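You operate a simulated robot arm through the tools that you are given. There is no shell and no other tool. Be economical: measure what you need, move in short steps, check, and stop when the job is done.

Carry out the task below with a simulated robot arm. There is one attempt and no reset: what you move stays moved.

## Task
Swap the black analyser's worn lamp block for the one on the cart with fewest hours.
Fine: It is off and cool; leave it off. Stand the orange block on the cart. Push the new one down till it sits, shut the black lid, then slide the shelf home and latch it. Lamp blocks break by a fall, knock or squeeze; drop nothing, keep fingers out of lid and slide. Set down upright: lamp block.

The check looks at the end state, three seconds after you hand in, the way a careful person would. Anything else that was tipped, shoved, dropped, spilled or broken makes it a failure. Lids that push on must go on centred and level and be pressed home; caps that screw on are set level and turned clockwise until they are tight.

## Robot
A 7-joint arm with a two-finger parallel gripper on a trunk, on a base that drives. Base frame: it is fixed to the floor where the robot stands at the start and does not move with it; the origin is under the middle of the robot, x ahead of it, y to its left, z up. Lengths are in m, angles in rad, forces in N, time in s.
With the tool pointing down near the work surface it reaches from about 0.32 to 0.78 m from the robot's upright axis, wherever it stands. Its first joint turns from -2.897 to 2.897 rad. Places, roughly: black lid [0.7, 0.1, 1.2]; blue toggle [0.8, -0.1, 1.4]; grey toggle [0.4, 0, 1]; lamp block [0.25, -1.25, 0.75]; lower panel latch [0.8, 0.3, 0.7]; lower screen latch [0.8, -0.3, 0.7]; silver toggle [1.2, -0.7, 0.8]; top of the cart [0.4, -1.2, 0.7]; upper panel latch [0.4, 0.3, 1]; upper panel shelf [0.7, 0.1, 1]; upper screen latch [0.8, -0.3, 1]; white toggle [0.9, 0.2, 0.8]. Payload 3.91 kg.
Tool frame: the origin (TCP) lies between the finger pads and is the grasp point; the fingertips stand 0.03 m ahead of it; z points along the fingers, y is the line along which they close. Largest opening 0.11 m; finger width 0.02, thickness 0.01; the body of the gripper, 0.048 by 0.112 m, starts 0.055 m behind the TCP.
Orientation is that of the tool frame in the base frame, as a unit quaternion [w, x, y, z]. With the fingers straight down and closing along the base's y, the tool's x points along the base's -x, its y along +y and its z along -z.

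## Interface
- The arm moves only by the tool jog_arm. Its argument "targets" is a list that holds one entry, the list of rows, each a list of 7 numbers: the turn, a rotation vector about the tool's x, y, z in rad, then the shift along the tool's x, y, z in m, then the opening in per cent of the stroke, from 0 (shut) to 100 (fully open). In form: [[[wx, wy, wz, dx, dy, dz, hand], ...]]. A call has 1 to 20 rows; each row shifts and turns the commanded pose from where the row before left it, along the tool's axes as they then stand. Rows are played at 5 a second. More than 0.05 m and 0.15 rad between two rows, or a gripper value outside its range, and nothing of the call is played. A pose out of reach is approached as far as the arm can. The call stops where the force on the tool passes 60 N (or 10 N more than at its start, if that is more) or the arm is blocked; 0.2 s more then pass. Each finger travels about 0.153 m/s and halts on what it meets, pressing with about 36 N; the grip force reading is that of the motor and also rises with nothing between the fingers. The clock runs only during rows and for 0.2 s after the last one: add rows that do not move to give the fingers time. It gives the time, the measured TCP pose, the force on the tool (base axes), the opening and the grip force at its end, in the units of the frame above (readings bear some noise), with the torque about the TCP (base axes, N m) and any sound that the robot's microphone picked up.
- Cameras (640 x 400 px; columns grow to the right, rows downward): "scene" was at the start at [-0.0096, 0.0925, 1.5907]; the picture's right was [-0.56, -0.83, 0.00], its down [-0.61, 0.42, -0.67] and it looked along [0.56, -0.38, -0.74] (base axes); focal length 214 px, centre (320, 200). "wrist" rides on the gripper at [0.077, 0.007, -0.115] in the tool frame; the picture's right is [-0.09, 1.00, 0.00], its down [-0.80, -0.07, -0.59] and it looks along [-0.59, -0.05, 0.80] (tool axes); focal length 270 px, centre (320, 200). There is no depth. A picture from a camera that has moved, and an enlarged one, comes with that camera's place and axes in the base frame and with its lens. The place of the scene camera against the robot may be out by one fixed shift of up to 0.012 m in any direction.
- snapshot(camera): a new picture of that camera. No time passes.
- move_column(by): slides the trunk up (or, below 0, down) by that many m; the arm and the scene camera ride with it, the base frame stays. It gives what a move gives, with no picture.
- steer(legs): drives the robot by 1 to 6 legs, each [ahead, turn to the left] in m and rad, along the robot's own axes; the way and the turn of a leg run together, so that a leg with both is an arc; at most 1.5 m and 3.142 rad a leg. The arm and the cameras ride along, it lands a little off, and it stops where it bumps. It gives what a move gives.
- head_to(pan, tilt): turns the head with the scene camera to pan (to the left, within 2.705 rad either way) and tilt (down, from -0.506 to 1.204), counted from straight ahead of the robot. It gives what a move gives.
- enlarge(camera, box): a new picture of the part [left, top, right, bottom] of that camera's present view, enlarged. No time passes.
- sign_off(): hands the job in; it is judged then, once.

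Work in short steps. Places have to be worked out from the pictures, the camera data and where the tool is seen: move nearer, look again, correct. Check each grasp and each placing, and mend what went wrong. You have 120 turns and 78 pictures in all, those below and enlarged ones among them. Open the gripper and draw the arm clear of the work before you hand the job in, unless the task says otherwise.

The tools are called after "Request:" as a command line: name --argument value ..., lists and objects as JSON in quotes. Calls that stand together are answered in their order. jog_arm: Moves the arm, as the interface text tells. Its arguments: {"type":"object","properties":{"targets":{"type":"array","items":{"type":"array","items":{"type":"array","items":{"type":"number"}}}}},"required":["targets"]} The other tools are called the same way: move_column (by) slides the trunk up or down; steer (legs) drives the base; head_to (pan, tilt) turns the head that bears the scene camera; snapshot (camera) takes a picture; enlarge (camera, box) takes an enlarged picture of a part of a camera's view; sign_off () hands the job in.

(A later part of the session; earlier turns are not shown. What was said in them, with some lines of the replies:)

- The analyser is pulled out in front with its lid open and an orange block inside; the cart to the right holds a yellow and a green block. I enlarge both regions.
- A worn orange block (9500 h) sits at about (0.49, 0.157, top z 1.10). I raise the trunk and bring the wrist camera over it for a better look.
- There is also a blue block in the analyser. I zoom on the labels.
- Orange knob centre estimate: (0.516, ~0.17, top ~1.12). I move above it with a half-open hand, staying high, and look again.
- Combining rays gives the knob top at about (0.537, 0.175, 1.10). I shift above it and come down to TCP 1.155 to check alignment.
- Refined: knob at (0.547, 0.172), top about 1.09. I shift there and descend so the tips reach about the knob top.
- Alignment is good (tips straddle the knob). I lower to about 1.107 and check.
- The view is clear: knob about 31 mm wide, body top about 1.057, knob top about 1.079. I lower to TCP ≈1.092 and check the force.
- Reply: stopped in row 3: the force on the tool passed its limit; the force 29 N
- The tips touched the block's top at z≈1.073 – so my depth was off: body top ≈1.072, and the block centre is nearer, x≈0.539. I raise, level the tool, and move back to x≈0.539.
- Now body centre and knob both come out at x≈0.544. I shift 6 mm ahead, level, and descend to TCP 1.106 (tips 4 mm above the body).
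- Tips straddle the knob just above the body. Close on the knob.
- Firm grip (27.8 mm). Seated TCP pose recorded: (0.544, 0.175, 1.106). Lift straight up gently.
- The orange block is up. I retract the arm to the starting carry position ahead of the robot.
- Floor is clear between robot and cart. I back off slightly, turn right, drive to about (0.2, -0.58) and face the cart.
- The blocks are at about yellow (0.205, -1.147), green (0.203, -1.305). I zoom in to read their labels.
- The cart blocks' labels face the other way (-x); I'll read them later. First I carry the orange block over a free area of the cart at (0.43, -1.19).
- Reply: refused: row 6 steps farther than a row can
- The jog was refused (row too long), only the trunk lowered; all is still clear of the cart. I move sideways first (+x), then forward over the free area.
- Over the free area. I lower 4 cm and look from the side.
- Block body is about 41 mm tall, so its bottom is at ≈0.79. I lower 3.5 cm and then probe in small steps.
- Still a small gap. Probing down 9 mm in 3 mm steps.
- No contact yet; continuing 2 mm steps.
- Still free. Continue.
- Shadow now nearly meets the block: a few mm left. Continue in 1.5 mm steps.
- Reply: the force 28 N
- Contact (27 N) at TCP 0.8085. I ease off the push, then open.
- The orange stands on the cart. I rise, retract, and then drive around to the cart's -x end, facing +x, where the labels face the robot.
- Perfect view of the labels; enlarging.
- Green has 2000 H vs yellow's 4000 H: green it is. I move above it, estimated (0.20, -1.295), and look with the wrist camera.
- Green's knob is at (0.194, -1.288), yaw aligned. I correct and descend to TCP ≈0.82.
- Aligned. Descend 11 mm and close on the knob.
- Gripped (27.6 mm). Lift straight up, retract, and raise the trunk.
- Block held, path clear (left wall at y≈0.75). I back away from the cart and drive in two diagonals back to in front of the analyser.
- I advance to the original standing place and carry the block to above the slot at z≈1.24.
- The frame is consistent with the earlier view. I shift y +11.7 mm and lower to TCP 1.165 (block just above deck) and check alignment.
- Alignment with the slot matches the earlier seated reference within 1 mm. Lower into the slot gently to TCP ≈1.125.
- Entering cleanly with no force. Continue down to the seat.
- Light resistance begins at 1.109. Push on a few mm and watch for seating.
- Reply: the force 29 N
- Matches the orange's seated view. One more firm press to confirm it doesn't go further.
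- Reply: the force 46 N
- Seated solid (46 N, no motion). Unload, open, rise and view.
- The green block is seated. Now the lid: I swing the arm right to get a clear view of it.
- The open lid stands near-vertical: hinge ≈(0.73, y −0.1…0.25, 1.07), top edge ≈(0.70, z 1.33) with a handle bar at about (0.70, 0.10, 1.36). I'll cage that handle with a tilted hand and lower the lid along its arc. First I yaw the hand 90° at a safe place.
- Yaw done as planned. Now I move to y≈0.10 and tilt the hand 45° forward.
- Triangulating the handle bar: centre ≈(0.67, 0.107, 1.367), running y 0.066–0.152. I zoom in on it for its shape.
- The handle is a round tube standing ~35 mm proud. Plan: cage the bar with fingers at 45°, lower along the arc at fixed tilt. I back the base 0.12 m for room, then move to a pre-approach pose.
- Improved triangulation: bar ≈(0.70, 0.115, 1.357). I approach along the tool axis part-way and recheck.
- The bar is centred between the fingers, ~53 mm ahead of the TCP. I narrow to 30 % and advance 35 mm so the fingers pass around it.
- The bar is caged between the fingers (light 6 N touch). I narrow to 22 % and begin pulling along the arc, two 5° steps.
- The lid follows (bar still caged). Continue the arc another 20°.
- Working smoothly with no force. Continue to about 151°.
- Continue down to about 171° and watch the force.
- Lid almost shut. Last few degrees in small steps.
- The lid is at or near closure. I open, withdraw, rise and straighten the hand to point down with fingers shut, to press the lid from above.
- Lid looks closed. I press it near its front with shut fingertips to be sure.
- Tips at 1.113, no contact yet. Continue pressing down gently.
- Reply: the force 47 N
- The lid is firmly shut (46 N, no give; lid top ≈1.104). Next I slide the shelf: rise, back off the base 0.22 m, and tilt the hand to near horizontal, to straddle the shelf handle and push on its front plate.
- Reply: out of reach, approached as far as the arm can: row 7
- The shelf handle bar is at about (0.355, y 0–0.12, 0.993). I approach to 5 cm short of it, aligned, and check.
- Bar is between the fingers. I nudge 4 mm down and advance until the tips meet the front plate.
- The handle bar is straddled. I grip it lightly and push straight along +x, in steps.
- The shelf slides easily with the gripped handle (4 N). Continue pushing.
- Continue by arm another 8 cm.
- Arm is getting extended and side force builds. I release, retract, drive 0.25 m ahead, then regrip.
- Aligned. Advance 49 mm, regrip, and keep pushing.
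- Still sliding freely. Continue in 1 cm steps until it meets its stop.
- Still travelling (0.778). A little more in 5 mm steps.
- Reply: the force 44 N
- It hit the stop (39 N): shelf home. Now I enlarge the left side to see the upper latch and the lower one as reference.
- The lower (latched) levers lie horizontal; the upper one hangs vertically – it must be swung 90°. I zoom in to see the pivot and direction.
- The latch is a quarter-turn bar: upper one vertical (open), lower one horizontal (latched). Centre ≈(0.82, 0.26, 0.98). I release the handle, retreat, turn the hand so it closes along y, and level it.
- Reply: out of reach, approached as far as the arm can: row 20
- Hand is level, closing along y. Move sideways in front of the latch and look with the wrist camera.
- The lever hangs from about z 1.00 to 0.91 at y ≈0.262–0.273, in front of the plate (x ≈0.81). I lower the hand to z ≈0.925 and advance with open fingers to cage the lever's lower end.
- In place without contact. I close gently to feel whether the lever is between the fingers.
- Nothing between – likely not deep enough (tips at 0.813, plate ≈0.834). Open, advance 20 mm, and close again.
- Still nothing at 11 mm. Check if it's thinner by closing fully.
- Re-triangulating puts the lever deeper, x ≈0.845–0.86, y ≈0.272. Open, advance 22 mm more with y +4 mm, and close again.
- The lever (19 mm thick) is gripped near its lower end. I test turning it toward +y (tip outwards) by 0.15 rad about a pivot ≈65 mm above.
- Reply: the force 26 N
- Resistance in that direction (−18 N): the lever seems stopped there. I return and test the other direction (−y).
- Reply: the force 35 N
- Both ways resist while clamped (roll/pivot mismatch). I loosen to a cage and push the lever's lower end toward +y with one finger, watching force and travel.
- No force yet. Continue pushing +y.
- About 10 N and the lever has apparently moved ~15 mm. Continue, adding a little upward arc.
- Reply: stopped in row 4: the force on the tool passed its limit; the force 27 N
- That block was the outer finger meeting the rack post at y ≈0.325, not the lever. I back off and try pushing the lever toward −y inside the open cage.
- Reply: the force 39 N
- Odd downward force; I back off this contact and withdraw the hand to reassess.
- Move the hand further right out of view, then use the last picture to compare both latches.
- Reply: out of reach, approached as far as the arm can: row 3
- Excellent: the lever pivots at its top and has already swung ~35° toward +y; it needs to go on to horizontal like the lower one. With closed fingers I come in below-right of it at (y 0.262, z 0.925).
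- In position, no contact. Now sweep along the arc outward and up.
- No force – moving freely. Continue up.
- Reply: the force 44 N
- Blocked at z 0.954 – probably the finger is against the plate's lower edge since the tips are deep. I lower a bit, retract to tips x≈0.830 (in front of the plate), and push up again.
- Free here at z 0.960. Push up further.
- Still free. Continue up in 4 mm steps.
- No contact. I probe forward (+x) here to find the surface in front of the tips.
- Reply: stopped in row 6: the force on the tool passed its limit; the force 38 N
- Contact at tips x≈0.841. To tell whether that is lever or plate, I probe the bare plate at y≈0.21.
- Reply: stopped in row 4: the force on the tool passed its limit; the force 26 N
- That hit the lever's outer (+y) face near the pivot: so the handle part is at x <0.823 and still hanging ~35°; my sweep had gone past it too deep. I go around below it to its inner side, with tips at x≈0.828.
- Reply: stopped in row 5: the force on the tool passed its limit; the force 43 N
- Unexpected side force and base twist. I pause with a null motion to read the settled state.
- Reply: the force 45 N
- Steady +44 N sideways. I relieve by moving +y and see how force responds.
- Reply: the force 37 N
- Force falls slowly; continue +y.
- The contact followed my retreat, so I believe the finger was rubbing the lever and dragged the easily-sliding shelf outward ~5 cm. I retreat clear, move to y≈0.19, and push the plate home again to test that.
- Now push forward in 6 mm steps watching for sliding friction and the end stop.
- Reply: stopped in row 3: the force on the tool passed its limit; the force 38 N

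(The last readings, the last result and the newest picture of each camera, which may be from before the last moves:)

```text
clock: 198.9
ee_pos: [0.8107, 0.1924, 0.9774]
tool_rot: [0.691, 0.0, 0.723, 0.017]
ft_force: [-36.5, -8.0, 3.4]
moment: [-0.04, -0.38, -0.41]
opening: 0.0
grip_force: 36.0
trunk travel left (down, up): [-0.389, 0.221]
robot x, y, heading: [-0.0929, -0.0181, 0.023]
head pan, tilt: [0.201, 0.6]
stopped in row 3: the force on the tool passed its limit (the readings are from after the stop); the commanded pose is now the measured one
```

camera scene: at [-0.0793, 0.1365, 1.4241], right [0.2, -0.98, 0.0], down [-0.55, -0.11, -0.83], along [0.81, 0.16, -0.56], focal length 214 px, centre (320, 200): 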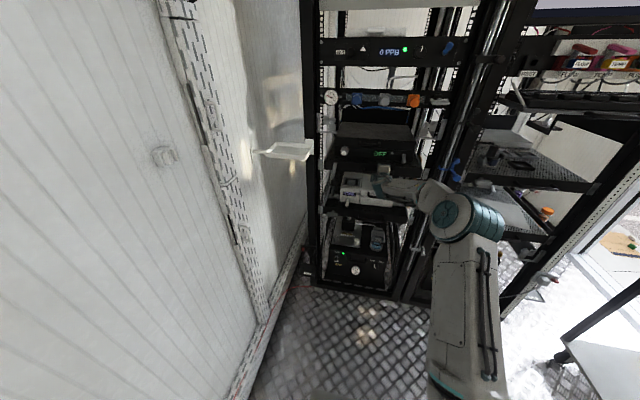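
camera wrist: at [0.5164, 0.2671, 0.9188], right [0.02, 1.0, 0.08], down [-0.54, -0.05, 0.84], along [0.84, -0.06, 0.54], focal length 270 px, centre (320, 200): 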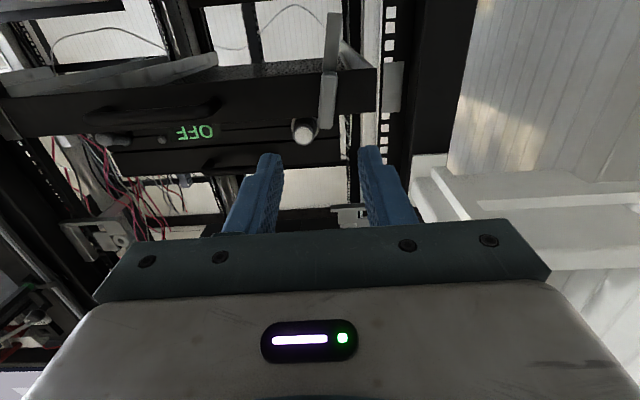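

Shelf is home (plate at tips x≈0.840). The lever hub projects in front of it near (y 0.262, z 0.99). I'll grip the hub with the hand rolled to about the lever's present slant, and then twist it to horizontal. First retreat, align, roll 50°, opening 60 %.

Request:
jog_arm --targets '[[[0, 0, 0, 0, 0, -0.025, 0], [0, 0, 0, 0, 0, -0.03, 0], [0, 0, 0, -0.008, 0.035, 0, 20], [0, 0, 0, -0.008, 0.035, 0, 40], [0, 0, 0.145, 0, 0, 0, 60], [0, 0, 0.145, 0, 0, 0, 60], [0, 0, 0.145, 0, 0, 0, 60], [0, 0, 0.145, 0, 0, 0, 60], [0, 0, 0.145, 0, 0, 0, 60], [0, 0, 0.145, 0, 0, 0, 60], [0, 0, 0, 0, 0, 0, 60]]]'

```text
clock: 201.3
ee_pos: [0.761, 0.2624, 0.9921]
tool_rot: [0.618, 0.307, 0.656, 0.304]
ft_force: [-0.2, -0.1, 0.0]
moment: [-0.02, 0.0, 0.0]
opening: 0.066
grip_force: 0.2
trunk travel left (down, up): [-0.389, 0.221]
robot x, y, heading: [-0.0925, -0.02, 0.027]
head pan, tilt: [0.201, 0.6]
```

Roll achieved. Advance to tips x≈0.829 in small steps.

Request:
jog_arm --targets '[[[0, 0, 0, 0, 0, 0.01, 60], [0, 0, 0, 0, 0, 0.01, 60], [0, 0, 0, 0, 0, 0.01, 60], [0, 0, 0, 0, 0, 0.008, 60], [0, 0, 0, 0, 0, 0, 60]]]'

```text
clock: 202.5
ee_pos: [0.7968, 0.2627, 0.9911]
tool_rot: [0.619, 0.306, 0.656, 0.305]
ft_force: [0.4, -0.4, 0.4]
moment: [0.02, -0.02, 0.0]
opening: 0.0659
grip_force: 0.1
trunk travel left (down, up): [-0.389, 0.221]
robot x, y, heading: [-0.0932, -0.0151, 0.026]
head pan, tilt: [0.201, 0.6]
```

Free so far. Close on the hub.

Request:
jog_arm --targets '[[[0, 0, 0, 0, 0, 0, 45], [0, 0, 0, 0, 0, 0, 30], [0, 0, 0, 0, 0, 0, 20], [0, 0, 0, 0, 0, 0, 10], [0, 0, 0, 0, 0, 0, 5], [0, 0, 0, 0, 0, 0, 5]]]'

```text
clock: 203.9
ee_pos: [0.7989, 0.2621, 0.9875]
tool_rot: [0.618, 0.307, 0.658, 0.303]
ft_force: [-11.3, -14.0, -22.6]
moment: [-0.09, -1.04, -0.26]
opening: 0.0176
grip_force: 45.4
trunk travel left (down, up): [-0.389, 0.221]
robot x, y, heading: [-0.0936, -0.0157, 0.028]
head pan, tilt: [0.201, 0.6]
```

The lever handle is gripped (17.6 mm) aligned with my 50° roll. I relax the offset by 4 mm and start twisting toward horizontal.

Request:
jog_arm --targets '[[[0, 0, 0, 0, -0.004, 0, 5], [0, 0, 0.1, 0, 0, 0, 5], [0, 0, 0.1, 0, 0, 0, 5], [0, 0, 0, 0, 0, 0, 5]]]'

```text
clock: 204.9
ee_pos: [0.7976, 0.2608, 0.9873]
tool_rot: [0.584, 0.369, 0.624, 0.365]
ft_force: [7.9, -5.4, -8.2]
moment: [-0.03, -0.32, 1.54]
opening: 0.0176
grip_force: 45.1
trunk travel left (down, up): [-0.389, 0.221]
robot x, y, heading: [-0.091, -0.019, 0.021]
head pan, tilt: [0.201, 0.6]
```

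It turns freely (no torque about x, small forces). Continue to horizontal.

Request:
jog_arm --targets '[[[0, 0, 0.1, 0, -0.001, 0, 5], [0, 0, 0.1, 0, 0, 0, 5], [0, 0, 0.1, 0, 0, 0, 5], [0, 0, 0, 0, 0, 0, 5]]]'

```text
clock: 205.9
ee_pos: [0.7975, 0.2607, 0.9861]
tool_rot: [0.524, 0.459, 0.56, 0.449]
ft_force: [13.4, 2.3, 2.3]
moment: [0.02, -0.86, 1.41]
opening: 0.0177
grip_force: 45.0
trunk travel left (down, up): [-0.389, 0.221]
robot x, y, heading: [-0.0905, -0.0222, 0.026]
head pan, tilt: [0.201, 0.6]
```

Request:
jog_arm --targets '[[[0, 0, 0.07, 0, 0, 0, 5], [0, 0, 0.06, 0, 0, 0, 5], [0, 0, 0.05, 0, 0, 0, 5], [0, 0, 0, 0, 0, 0, 5]]]'

```text
clock: 206.5
ee_pos: [0.8044, 0.2627, 0.9874]
tool_rot: [0.487, 0.501, 0.538, 0.472]
ft_force: [0.0, 1.2, -8.3]
moment: [-0.03, -1.49, -0.74]
opening: 0.0186
grip_force: 44.9
out of reach, approached as far as the arm can: row 1, 2, 3
trunk travel left (down, up): [-0.389, 0.221]
robot x, y, heading: [-0.0911, -0.0173, 0.025]
head pan, tilt: [0.201, 0.6]
stopped in row 3: the force on the tool passed its limit (the readings are from after the stop); the commanded pose is now the measured one
```

The stop was reached about horizontal (roll ≈87–90°, wrist at its joint limit). I release, withdraw, and then confirm by nudging up under the lever's outer part with closed fingers.

Request:
jog_arm --targets '[[[0, 0, 0, 0, 0, 0, 20], [0, 0, 0, 0, 0, 0, 40], [0, 0, 0, 0, 0, 0, 45], [0, 0, 0, 0, 0, -0.02, 45], [0, 0, 0, 0, 0, -0.03, 45], [0, 0, 0, 0, -0.025, 0, 20], [0, 0, 0, 0, -0.025, 0, 0], [0, 0, 0, 0.018, 0, 0, 0], [0, 0, 0, 0.018, 0, 0, 0], [0, 0, 0, 0, 0, 0, 0]]]'

```text
clock: 208.7
ee_pos: [0.7698, 0.2979, 0.9915]
tool_rot: [0.484, 0.504, 0.54, 0.47]
ft_force: [0.0, 0.2, -0.3]
moment: [-0.02, -0.01, -0.01]
opening: 0.0004
grip_force: 36.2
out of reach, approached as far as the arm can: row 5, 6, 7, 8
trunk travel left (down, up): [-0.389, 0.221]
robot x, y, heading: [-0.0933, -0.0141, 0.019]
head pan, tilt: [0.201, 0.6]
```

Joint limit disturbed the path but no contact. I unroll by 0.45 rad while retracting to regain freedom.

Request:
jog_arm --targets '[[[0, 0, 0, 0, 0, -0.02, 0], [0, 0, -0.15, 0, 0, -0.02, 0], [0, 0, -0.15, 0, 0, 0, 0], [0, 0, -0.15, 0, 0, 0, 0], [0, 0, 0, 0, 0, 0, 0]]]'

```text
clock: 209.9
ee_pos: [0.7299, 0.298, 1.0011]
tool_rot: [0.58, 0.369, 0.635, 0.352]
ft_force: [-0.3, -0.2, -0.2]
moment: [0.0, 0.0, 0.01]
opening: 0.0
grip_force: 36.2
out of reach, approached as far as the arm can: row 1
trunk travel left (down, up): [-0.389, 0.221]
robot x, y, heading: [-0.0949, -0.0197, 0.024]
head pan, tilt: [0.201, 0.6]
```

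Now lower to z≈0.95 at y≈0.303 and come forward beneath where the lever should lie.

Request:
jog_arm --targets '[[[0, 0, 0, 0.0137, -0.0198, 0, 0], [0, 0, 0, 0.0137, -0.0198, 0, 0], [0, 0, 0, 0, 0, 0.025, 0], [0, 0, 0, 0, 0, 0.025, 0], [0, 0, 0, 0, 0, 0.015, 0], [0, 0, 0, 0, 0, 0, 0]]]'

```text
clock: 211.3
ee_pos: [0.7906, 0.306, 0.9469]
tool_rot: [0.58, 0.37, 0.635, 0.353]
ft_force: [-0.9, 0.3, 0.4]
moment: [-0.04, -0.02, 0.02]
opening: 0.0002
grip_force: 36.0
trunk travel left (down, up): [-0.389, 0.221]
robot x, y, heading: [-0.0891, -0.0176, 0.026]
head pan, tilt: [0.201, 0.6]
```

Now nudge up in 4 mm steps.

Request:
jog_arm --targets '[[[0, 0, 0, 0, 0, 0.006, 0], [0, 0, 0, -0.0019, 0.0035, 0, 0], [0, 0, 0, -0.0019, 0.0035, 0, 0], [0, 0, 0, -0.0019, 0.0035, 0, 0], [0, 0, 0, -0.0019, 0.0035, 0, 0], [0, 0, 0, -0.0019, 0.0035, 0, 0], [0, 0, 0, 0, 0, 0, 0]]]'

```text
clock: 212.9
ee_pos: [0.8, 0.3046, 0.9673]
tool_rot: [0.579, 0.369, 0.635, 0.353]
ft_force: [-1.1, -0.1, -0.8]
moment: [-0.05, -0.01, 0.0]
opening: 0.0
grip_force: 36.5
trunk travel left (down, up): [-0.389, 0.221]
robot x, y, heading: [-0.0908, -0.0178, 0.024]
head pan, tilt: [0.201, 0.6]
```

Request:
jog_arm --targets '[[[0, 0, 0, -0.0014, 0.0026, 0, 0], [0, 0, 0, -0.0014, 0.0026, 0, 0], [0, 0, 0, -0.0014, 0.0026, 0, 0], [0, 0, 0, -0.0014, 0.0026, 0, 0], [0, 0, 0, 0, 0, 0, 0]]]'

```text
clock: 214.1
ee_pos: [0.8002, 0.3045, 0.979]
tool_rot: [0.579, 0.37, 0.635, 0.353]
ft_force: [0.1, 0.1, -0.1]
moment: [0.01, 0.0, -0.01]
opening: 0.0
grip_force: 35.8
trunk travel left (down, up): [-0.389, 0.221]
robot x, y, heading: [-0.0906, -0.0192, 0.032]
head pan, tilt: [0.201, 0.6]
```

No contact below. I test by probing forward at z≈0.987 here: earlier the bare plate was met at TCP x 0.811; if the lever lies across now, contact comes sooner.

Request:
jog_arm --targets '[[[0, 0, 0, 0, 0, -0.012, 0], [0, 0, 0, -0.004, 0.007, 0, 0], [0, 0, 0, 0, 0, 0.006, 0], [0, 0, 0, 0, 0, 0.004, 0], [0, 0, 0, 0, 0, 0.002, 0], [0, 0, 0, 0, 0, 0.002, 0], [0, 0, 0, 0, 0, 0.002, 0], [0, 0, 0, 0, 0, 0, 0]]]'

```text
clock: 215.9
ee_pos: [0.8, 0.3046, 0.9891]
tool_rot: [0.58, 0.368, 0.635, 0.354]
ft_force: [-44.1, -10.8, -7.2]
moment: [0.07, 0.2, -0.7]
opening: 0.0
grip_force: 35.7
trunk travel left (down, up): [-0.389, 0.221]
robot x, y, heading: [-0.0968, -0.0186, 0.027]
head pan, tilt: [0.201, 0.6]
```

Contact now at TCP x 0.800 – 11 mm sooner than the bare plate – so the lever does lie across here. For a final nudge I go under it slightly deeper (tips 0.836) and push up.

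Request:
jog_arm --targets '[[[0, 0, 0, 0, 0, -0.015, 0], [0, 0, 0, 0.0095, -0.0175, 0, 0], [0, 0, 0, 0.0095, -0.0175, 0, 0], [0, 0, 0, 0, 0, 0.015, 0], [0, 0, 0, 0, 0, 0.005, 0], [0, 0, 0, -0.0014, 0.0026, 0, 0], [0, 0, 0, -0.0014, 0.0026, 0, 0], [0, 0, 0, -0.0014, 0.0026, 0, 0], [0, 0, 0, 0, 0, 0, 0]]]'

```text
clock: 217.9
ee_pos: [0.8071, 0.3047, 0.9559]
tool_rot: [0.579, 0.37, 0.635, 0.353]
ft_force: [-0.7, -0.5, 0.3]
moment: [-0.02, 0.0, 0.0]
opening: 0.0
grip_force: 35.8
trunk travel left (down, up): [-0.389, 0.221]
robot x, y, heading: [-0.0935, -0.0142, 0.027]
head pan, tilt: [0.201, 0.6]
```

Request:
jog_arm --targets '[[[0, 0, 0, -0.0014, 0.0026, 0, 0], [0, 0, 0, -0.0014, 0.0026, 0, 0], [0, 0, 0, -0.0014, 0.0026, 0, 0], [0, 0, 0, -0.0014, 0.0026, 0, 0], [0, 0, 0, 0, 0, 0, 0]]]'

```text
clock: 219.1
ee_pos: [0.8084, 0.3048, 0.9669]
tool_rot: [0.58, 0.369, 0.635, 0.352]
ft_force: [-0.3, 0.5, -0.6]
moment: [0.0, -0.01, -0.03]
opening: 0.0
grip_force: 36.2
trunk travel left (down, up): [-0.389, 0.221]
robot x, y, heading: [-0.0915, -0.0164, 0.024]
head pan, tilt: [0.201, 0.6]
```

Request:
jog_arm --targets '[[[0, 0, 0, -0.0014, 0.0026, 0, 0], [0, 0, 0, -0.0014, 0.0026, 0, 0], [0, 0, 0, -0.0014, 0.0026, 0, 0], [0, 0, 0, 0, 0, 0, 0]]]'

```text
clock: 220.1
ee_pos: [0.8101, 0.3048, 0.9757]
tool_rot: [0.58, 0.37, 0.635, 0.351]
ft_force: [-0.3, -0.3, 0.0]
moment: [0.02, 0.02, 0.01]
opening: 0.0001
grip_force: 36.1
trunk travel left (down, up): [-0.389, 0.221]
robot x, y, heading: [-0.0927, -0.0211, 0.021]
head pan, tilt: [0.201, 0.6]
```

Still free at z 0.976; continue until it meets the lever's underside/stop.

Request:
jog_arm --targets '[[[0, 0, 0, -0.0014, 0.0026, -0.001, 0], [0, 0, 0, -0.0014, 0.0026, 0, 0], [0, 0, 0, -0.0014, 0.0026, 0, 0], [0, 0, 0, 0, 0, 0, 0]]]'

```text
clock: 221.1
ee_pos: [0.8077, 0.3074, 0.9827]
tool_rot: [0.579, 0.369, 0.636, 0.353]
ft_force: [-0.1, 2.8, -4.9]
moment: [0.09, -0.03, -0.01]
opening: 0.0002
grip_force: 35.6
trunk travel left (down, up): [-0.389, 0.221]
robot x, y, heading: [-0.0926, -0.0194, 0.029]
head pan, tilt: [0.201, 0.6]
```

Contact with the lever's underside now (−5 N). A slight further push to seat it against its stop.

Request:
jog_arm --targets '[[[0, 0, 0, -0.0014, 0.0026, 0, 0], [0, 0, 0, -0.0014, 0.0026, 0, 0], [0, 0, 0, 0, 0, 0, 0]]]'

```text
clock: 221.9
ee_pos: [0.8085, 0.3066, 0.9912]
tool_rot: [0.579, 0.369, 0.635, 0.353]
ft_force: [-1.0, 4.7, -2.1]
moment: [0.05, -0.03, -0.07]
opening: 0.0002
grip_force: 35.7
trunk travel left (down, up): [-0.389, 0.221]
robot x, y, heading: [-0.0957, -0.0192, 0.026]
head pan, tilt: [0.201, 0.6]
```

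The lever moved up further quite freely, so it may have gone past horizontal. I'll set it exactly: withdraw, roll the hand the other way (closing axis vertical, roll −90°), and re-grip the hub so it squares the lever to horizontal.

Request:
jog_arm --targets '[[[0, 0, 0, 0, 0, -0.025, 0], [0, 0, 0, 0, 0, -0.03, 0], [0, 0, 0, -0.0386, -0.021, 0, 0], [0, 0, -0.147, 0, 0, 0, 0], [0, 0, -0.147, 0, 0, 0, 0], [0, 0, -0.147, 0, 0, 0, 0], [0, 0, -0.147, 0, 0, 0, 0], [0, 0, -0.147, 0, 0, 0, 0], [0, 0, -0.147, 0, 0, 0, 0], [0, 0, -0.147, 0, 0, 0, 0], [0, 0, -0.147, 0, 0, 0, 0], [0, 0, -0.147, 0, 0, 0, 0], [0, 0, -0.147, 0, 0, 0, 0], [0, 0, -0.147, 0, 0, 0, 0], [0, 0, -0.147, 0, 0, 0, 0], [0, 0, -0.147, 0, 0, 0, 0], [0, 0, -0.147, 0, 0, 0, 0], [0, 0, -0.147, 0, 0, 0, 0], [0, 0, -0.147, 0, 0, 0, 0]]]'

```text
clock: 225.9
ee_pos: [0.7552, 0.2599, 0.9946]
tool_rot: [0.548, -0.444, 0.585, -0.4]
ft_force: [-0.2, -0.7, 0.3]
moment: [0.0, -0.02, 0.01]
opening: 0.0001
grip_force: 35.9
trunk travel left (down, up): [-0.389, 0.221]
robot x, y, heading: [-0.0937, -0.0157, 0.024]
head pan, tilt: [0.201, 0.6]
5 turns are left
```

Few turns left: in one call I finish the roll to −90°, open, advance onto the hub and close to square the lever.

Request:
jog_arm --targets '[[[0, 0, -0.145, 0, 0, 0, 20], [0, 0, -0.145, -0.001, 0.004, 0, 45], [0, 0, 0, 0, 0, 0, 60], [0, 0, 0, 0, 0, 0.012, 60], [0, 0, 0, 0, 0, 0.012, 60], [0, 0, 0, 0, 0, 0.012, 60], [0, 0, 0, 0, 0, 0.007, 60], [0, 0, 0, 0, 0, 0, 45], [0, 0, 0, 0, 0, 0, 30], [0, 0, 0, 0, 0, 0, 20], [0, 0, 0, 0, 0, 0, 10], [0, 0, 0, 0, 0, 0, 5], [0, 0, 0, 0, 0, 0, 5]]]'

```text
clock: 228.7
ee_pos: [0.7957, 0.2627, 0.9877]
tool_rot: [-0.485, 0.523, -0.516, 0.474]
ft_force: [-2.0, -1.7, -4.1]
moment: [-0.09, -1.01, 0.24]
opening: 0.0187
grip_force: 44.8
trunk travel left (down, up): [-0.389, 0.221]
robot x, y, heading: [-0.0935, -0.0172, 0.029]
head pan, tilt: [0.201, 0.6]
4 turns are left
```

The hub is gripped with the closing axis exactly vertical (opening 18.7 mm, no torque), so the lever is horizontal. Now open wide and withdraw straight back well clear.

Request:
jog_arm --targets '[[[0, 0, 0, 0, 0, 0, 25], [0, 0, 0, 0, 0, 0, 45], [0, 0, 0, 0, 0, 0, 60], [0, 0, 0, 0, 0, 0, 60], [0, 0, 0, 0, 0, -0.02, 60], [0, 0, 0, 0, 0, -0.03, 60], [0, 0, 0, 0, 0, -0.04, 60], [0, 0, 0, 0, 0, -0.04, 60], [0, 0, 0, 0, 0, -0.04, 60], [0, 0, 0, 0, 0, -0.04, 60], [0, 0, 0, 0, 0, 0, 60]]]'

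```text
clock: 231.1
ee_pos: [0.5869, 0.2572, 1.003]
tool_rot: [-0.485, 0.523, -0.515, 0.475]
ft_force: [0.6, 0.4, -0.4]
moment: [0.01, 0.0, 0.02]
opening: 0.0661
grip_force: 0.0
trunk travel left (down, up): [-0.389, 0.221]
robot x, y, heading: [-0.0925, -0.0192, 0.024]
head pan, tilt: [0.201, 0.6]
3 turns are left
```

The hand is open and clear of the shelf, the base stays well away from everything; I hand in.

Request:
sign_off

```text
The job is handed in.
```

I handed the job in with the lamp swapped. I had no pictures left, so I judged the latch, and that the shelf was still home, by feel.

- **Worn lamp:** the orange block (9500 H) stands upright on the cart.
- **New lamp:** the green block (2000 H, against 4000 H for the yellow) is in the black analyser. I pushed it down with about 46 N and it moved no further.
- **Lid:** it is shut, and it did not give when I pressed it from above.
- **Shelf:** I slid it in to its stop. While working the latch I may have dragged it out about 5 cm. I pushed it back and it met the stop again.
- **Latch:** the lever is turned to about horizontal, to match the lower one. I bumped and over-rotated it on the way, so I set it again with the gripper before letting go.
- **Contact forces:** a few contacts around the lever, plate and rack passed the 60 N limit before the arm stopped. My fingers also pressed once on top of the orange block while it was still in its slot, until the force limit stopped the arm.

The analyser's display still read OFF when I last saw it, and I didn't touch its switch. The gripper is open and the arm is clear of the work.
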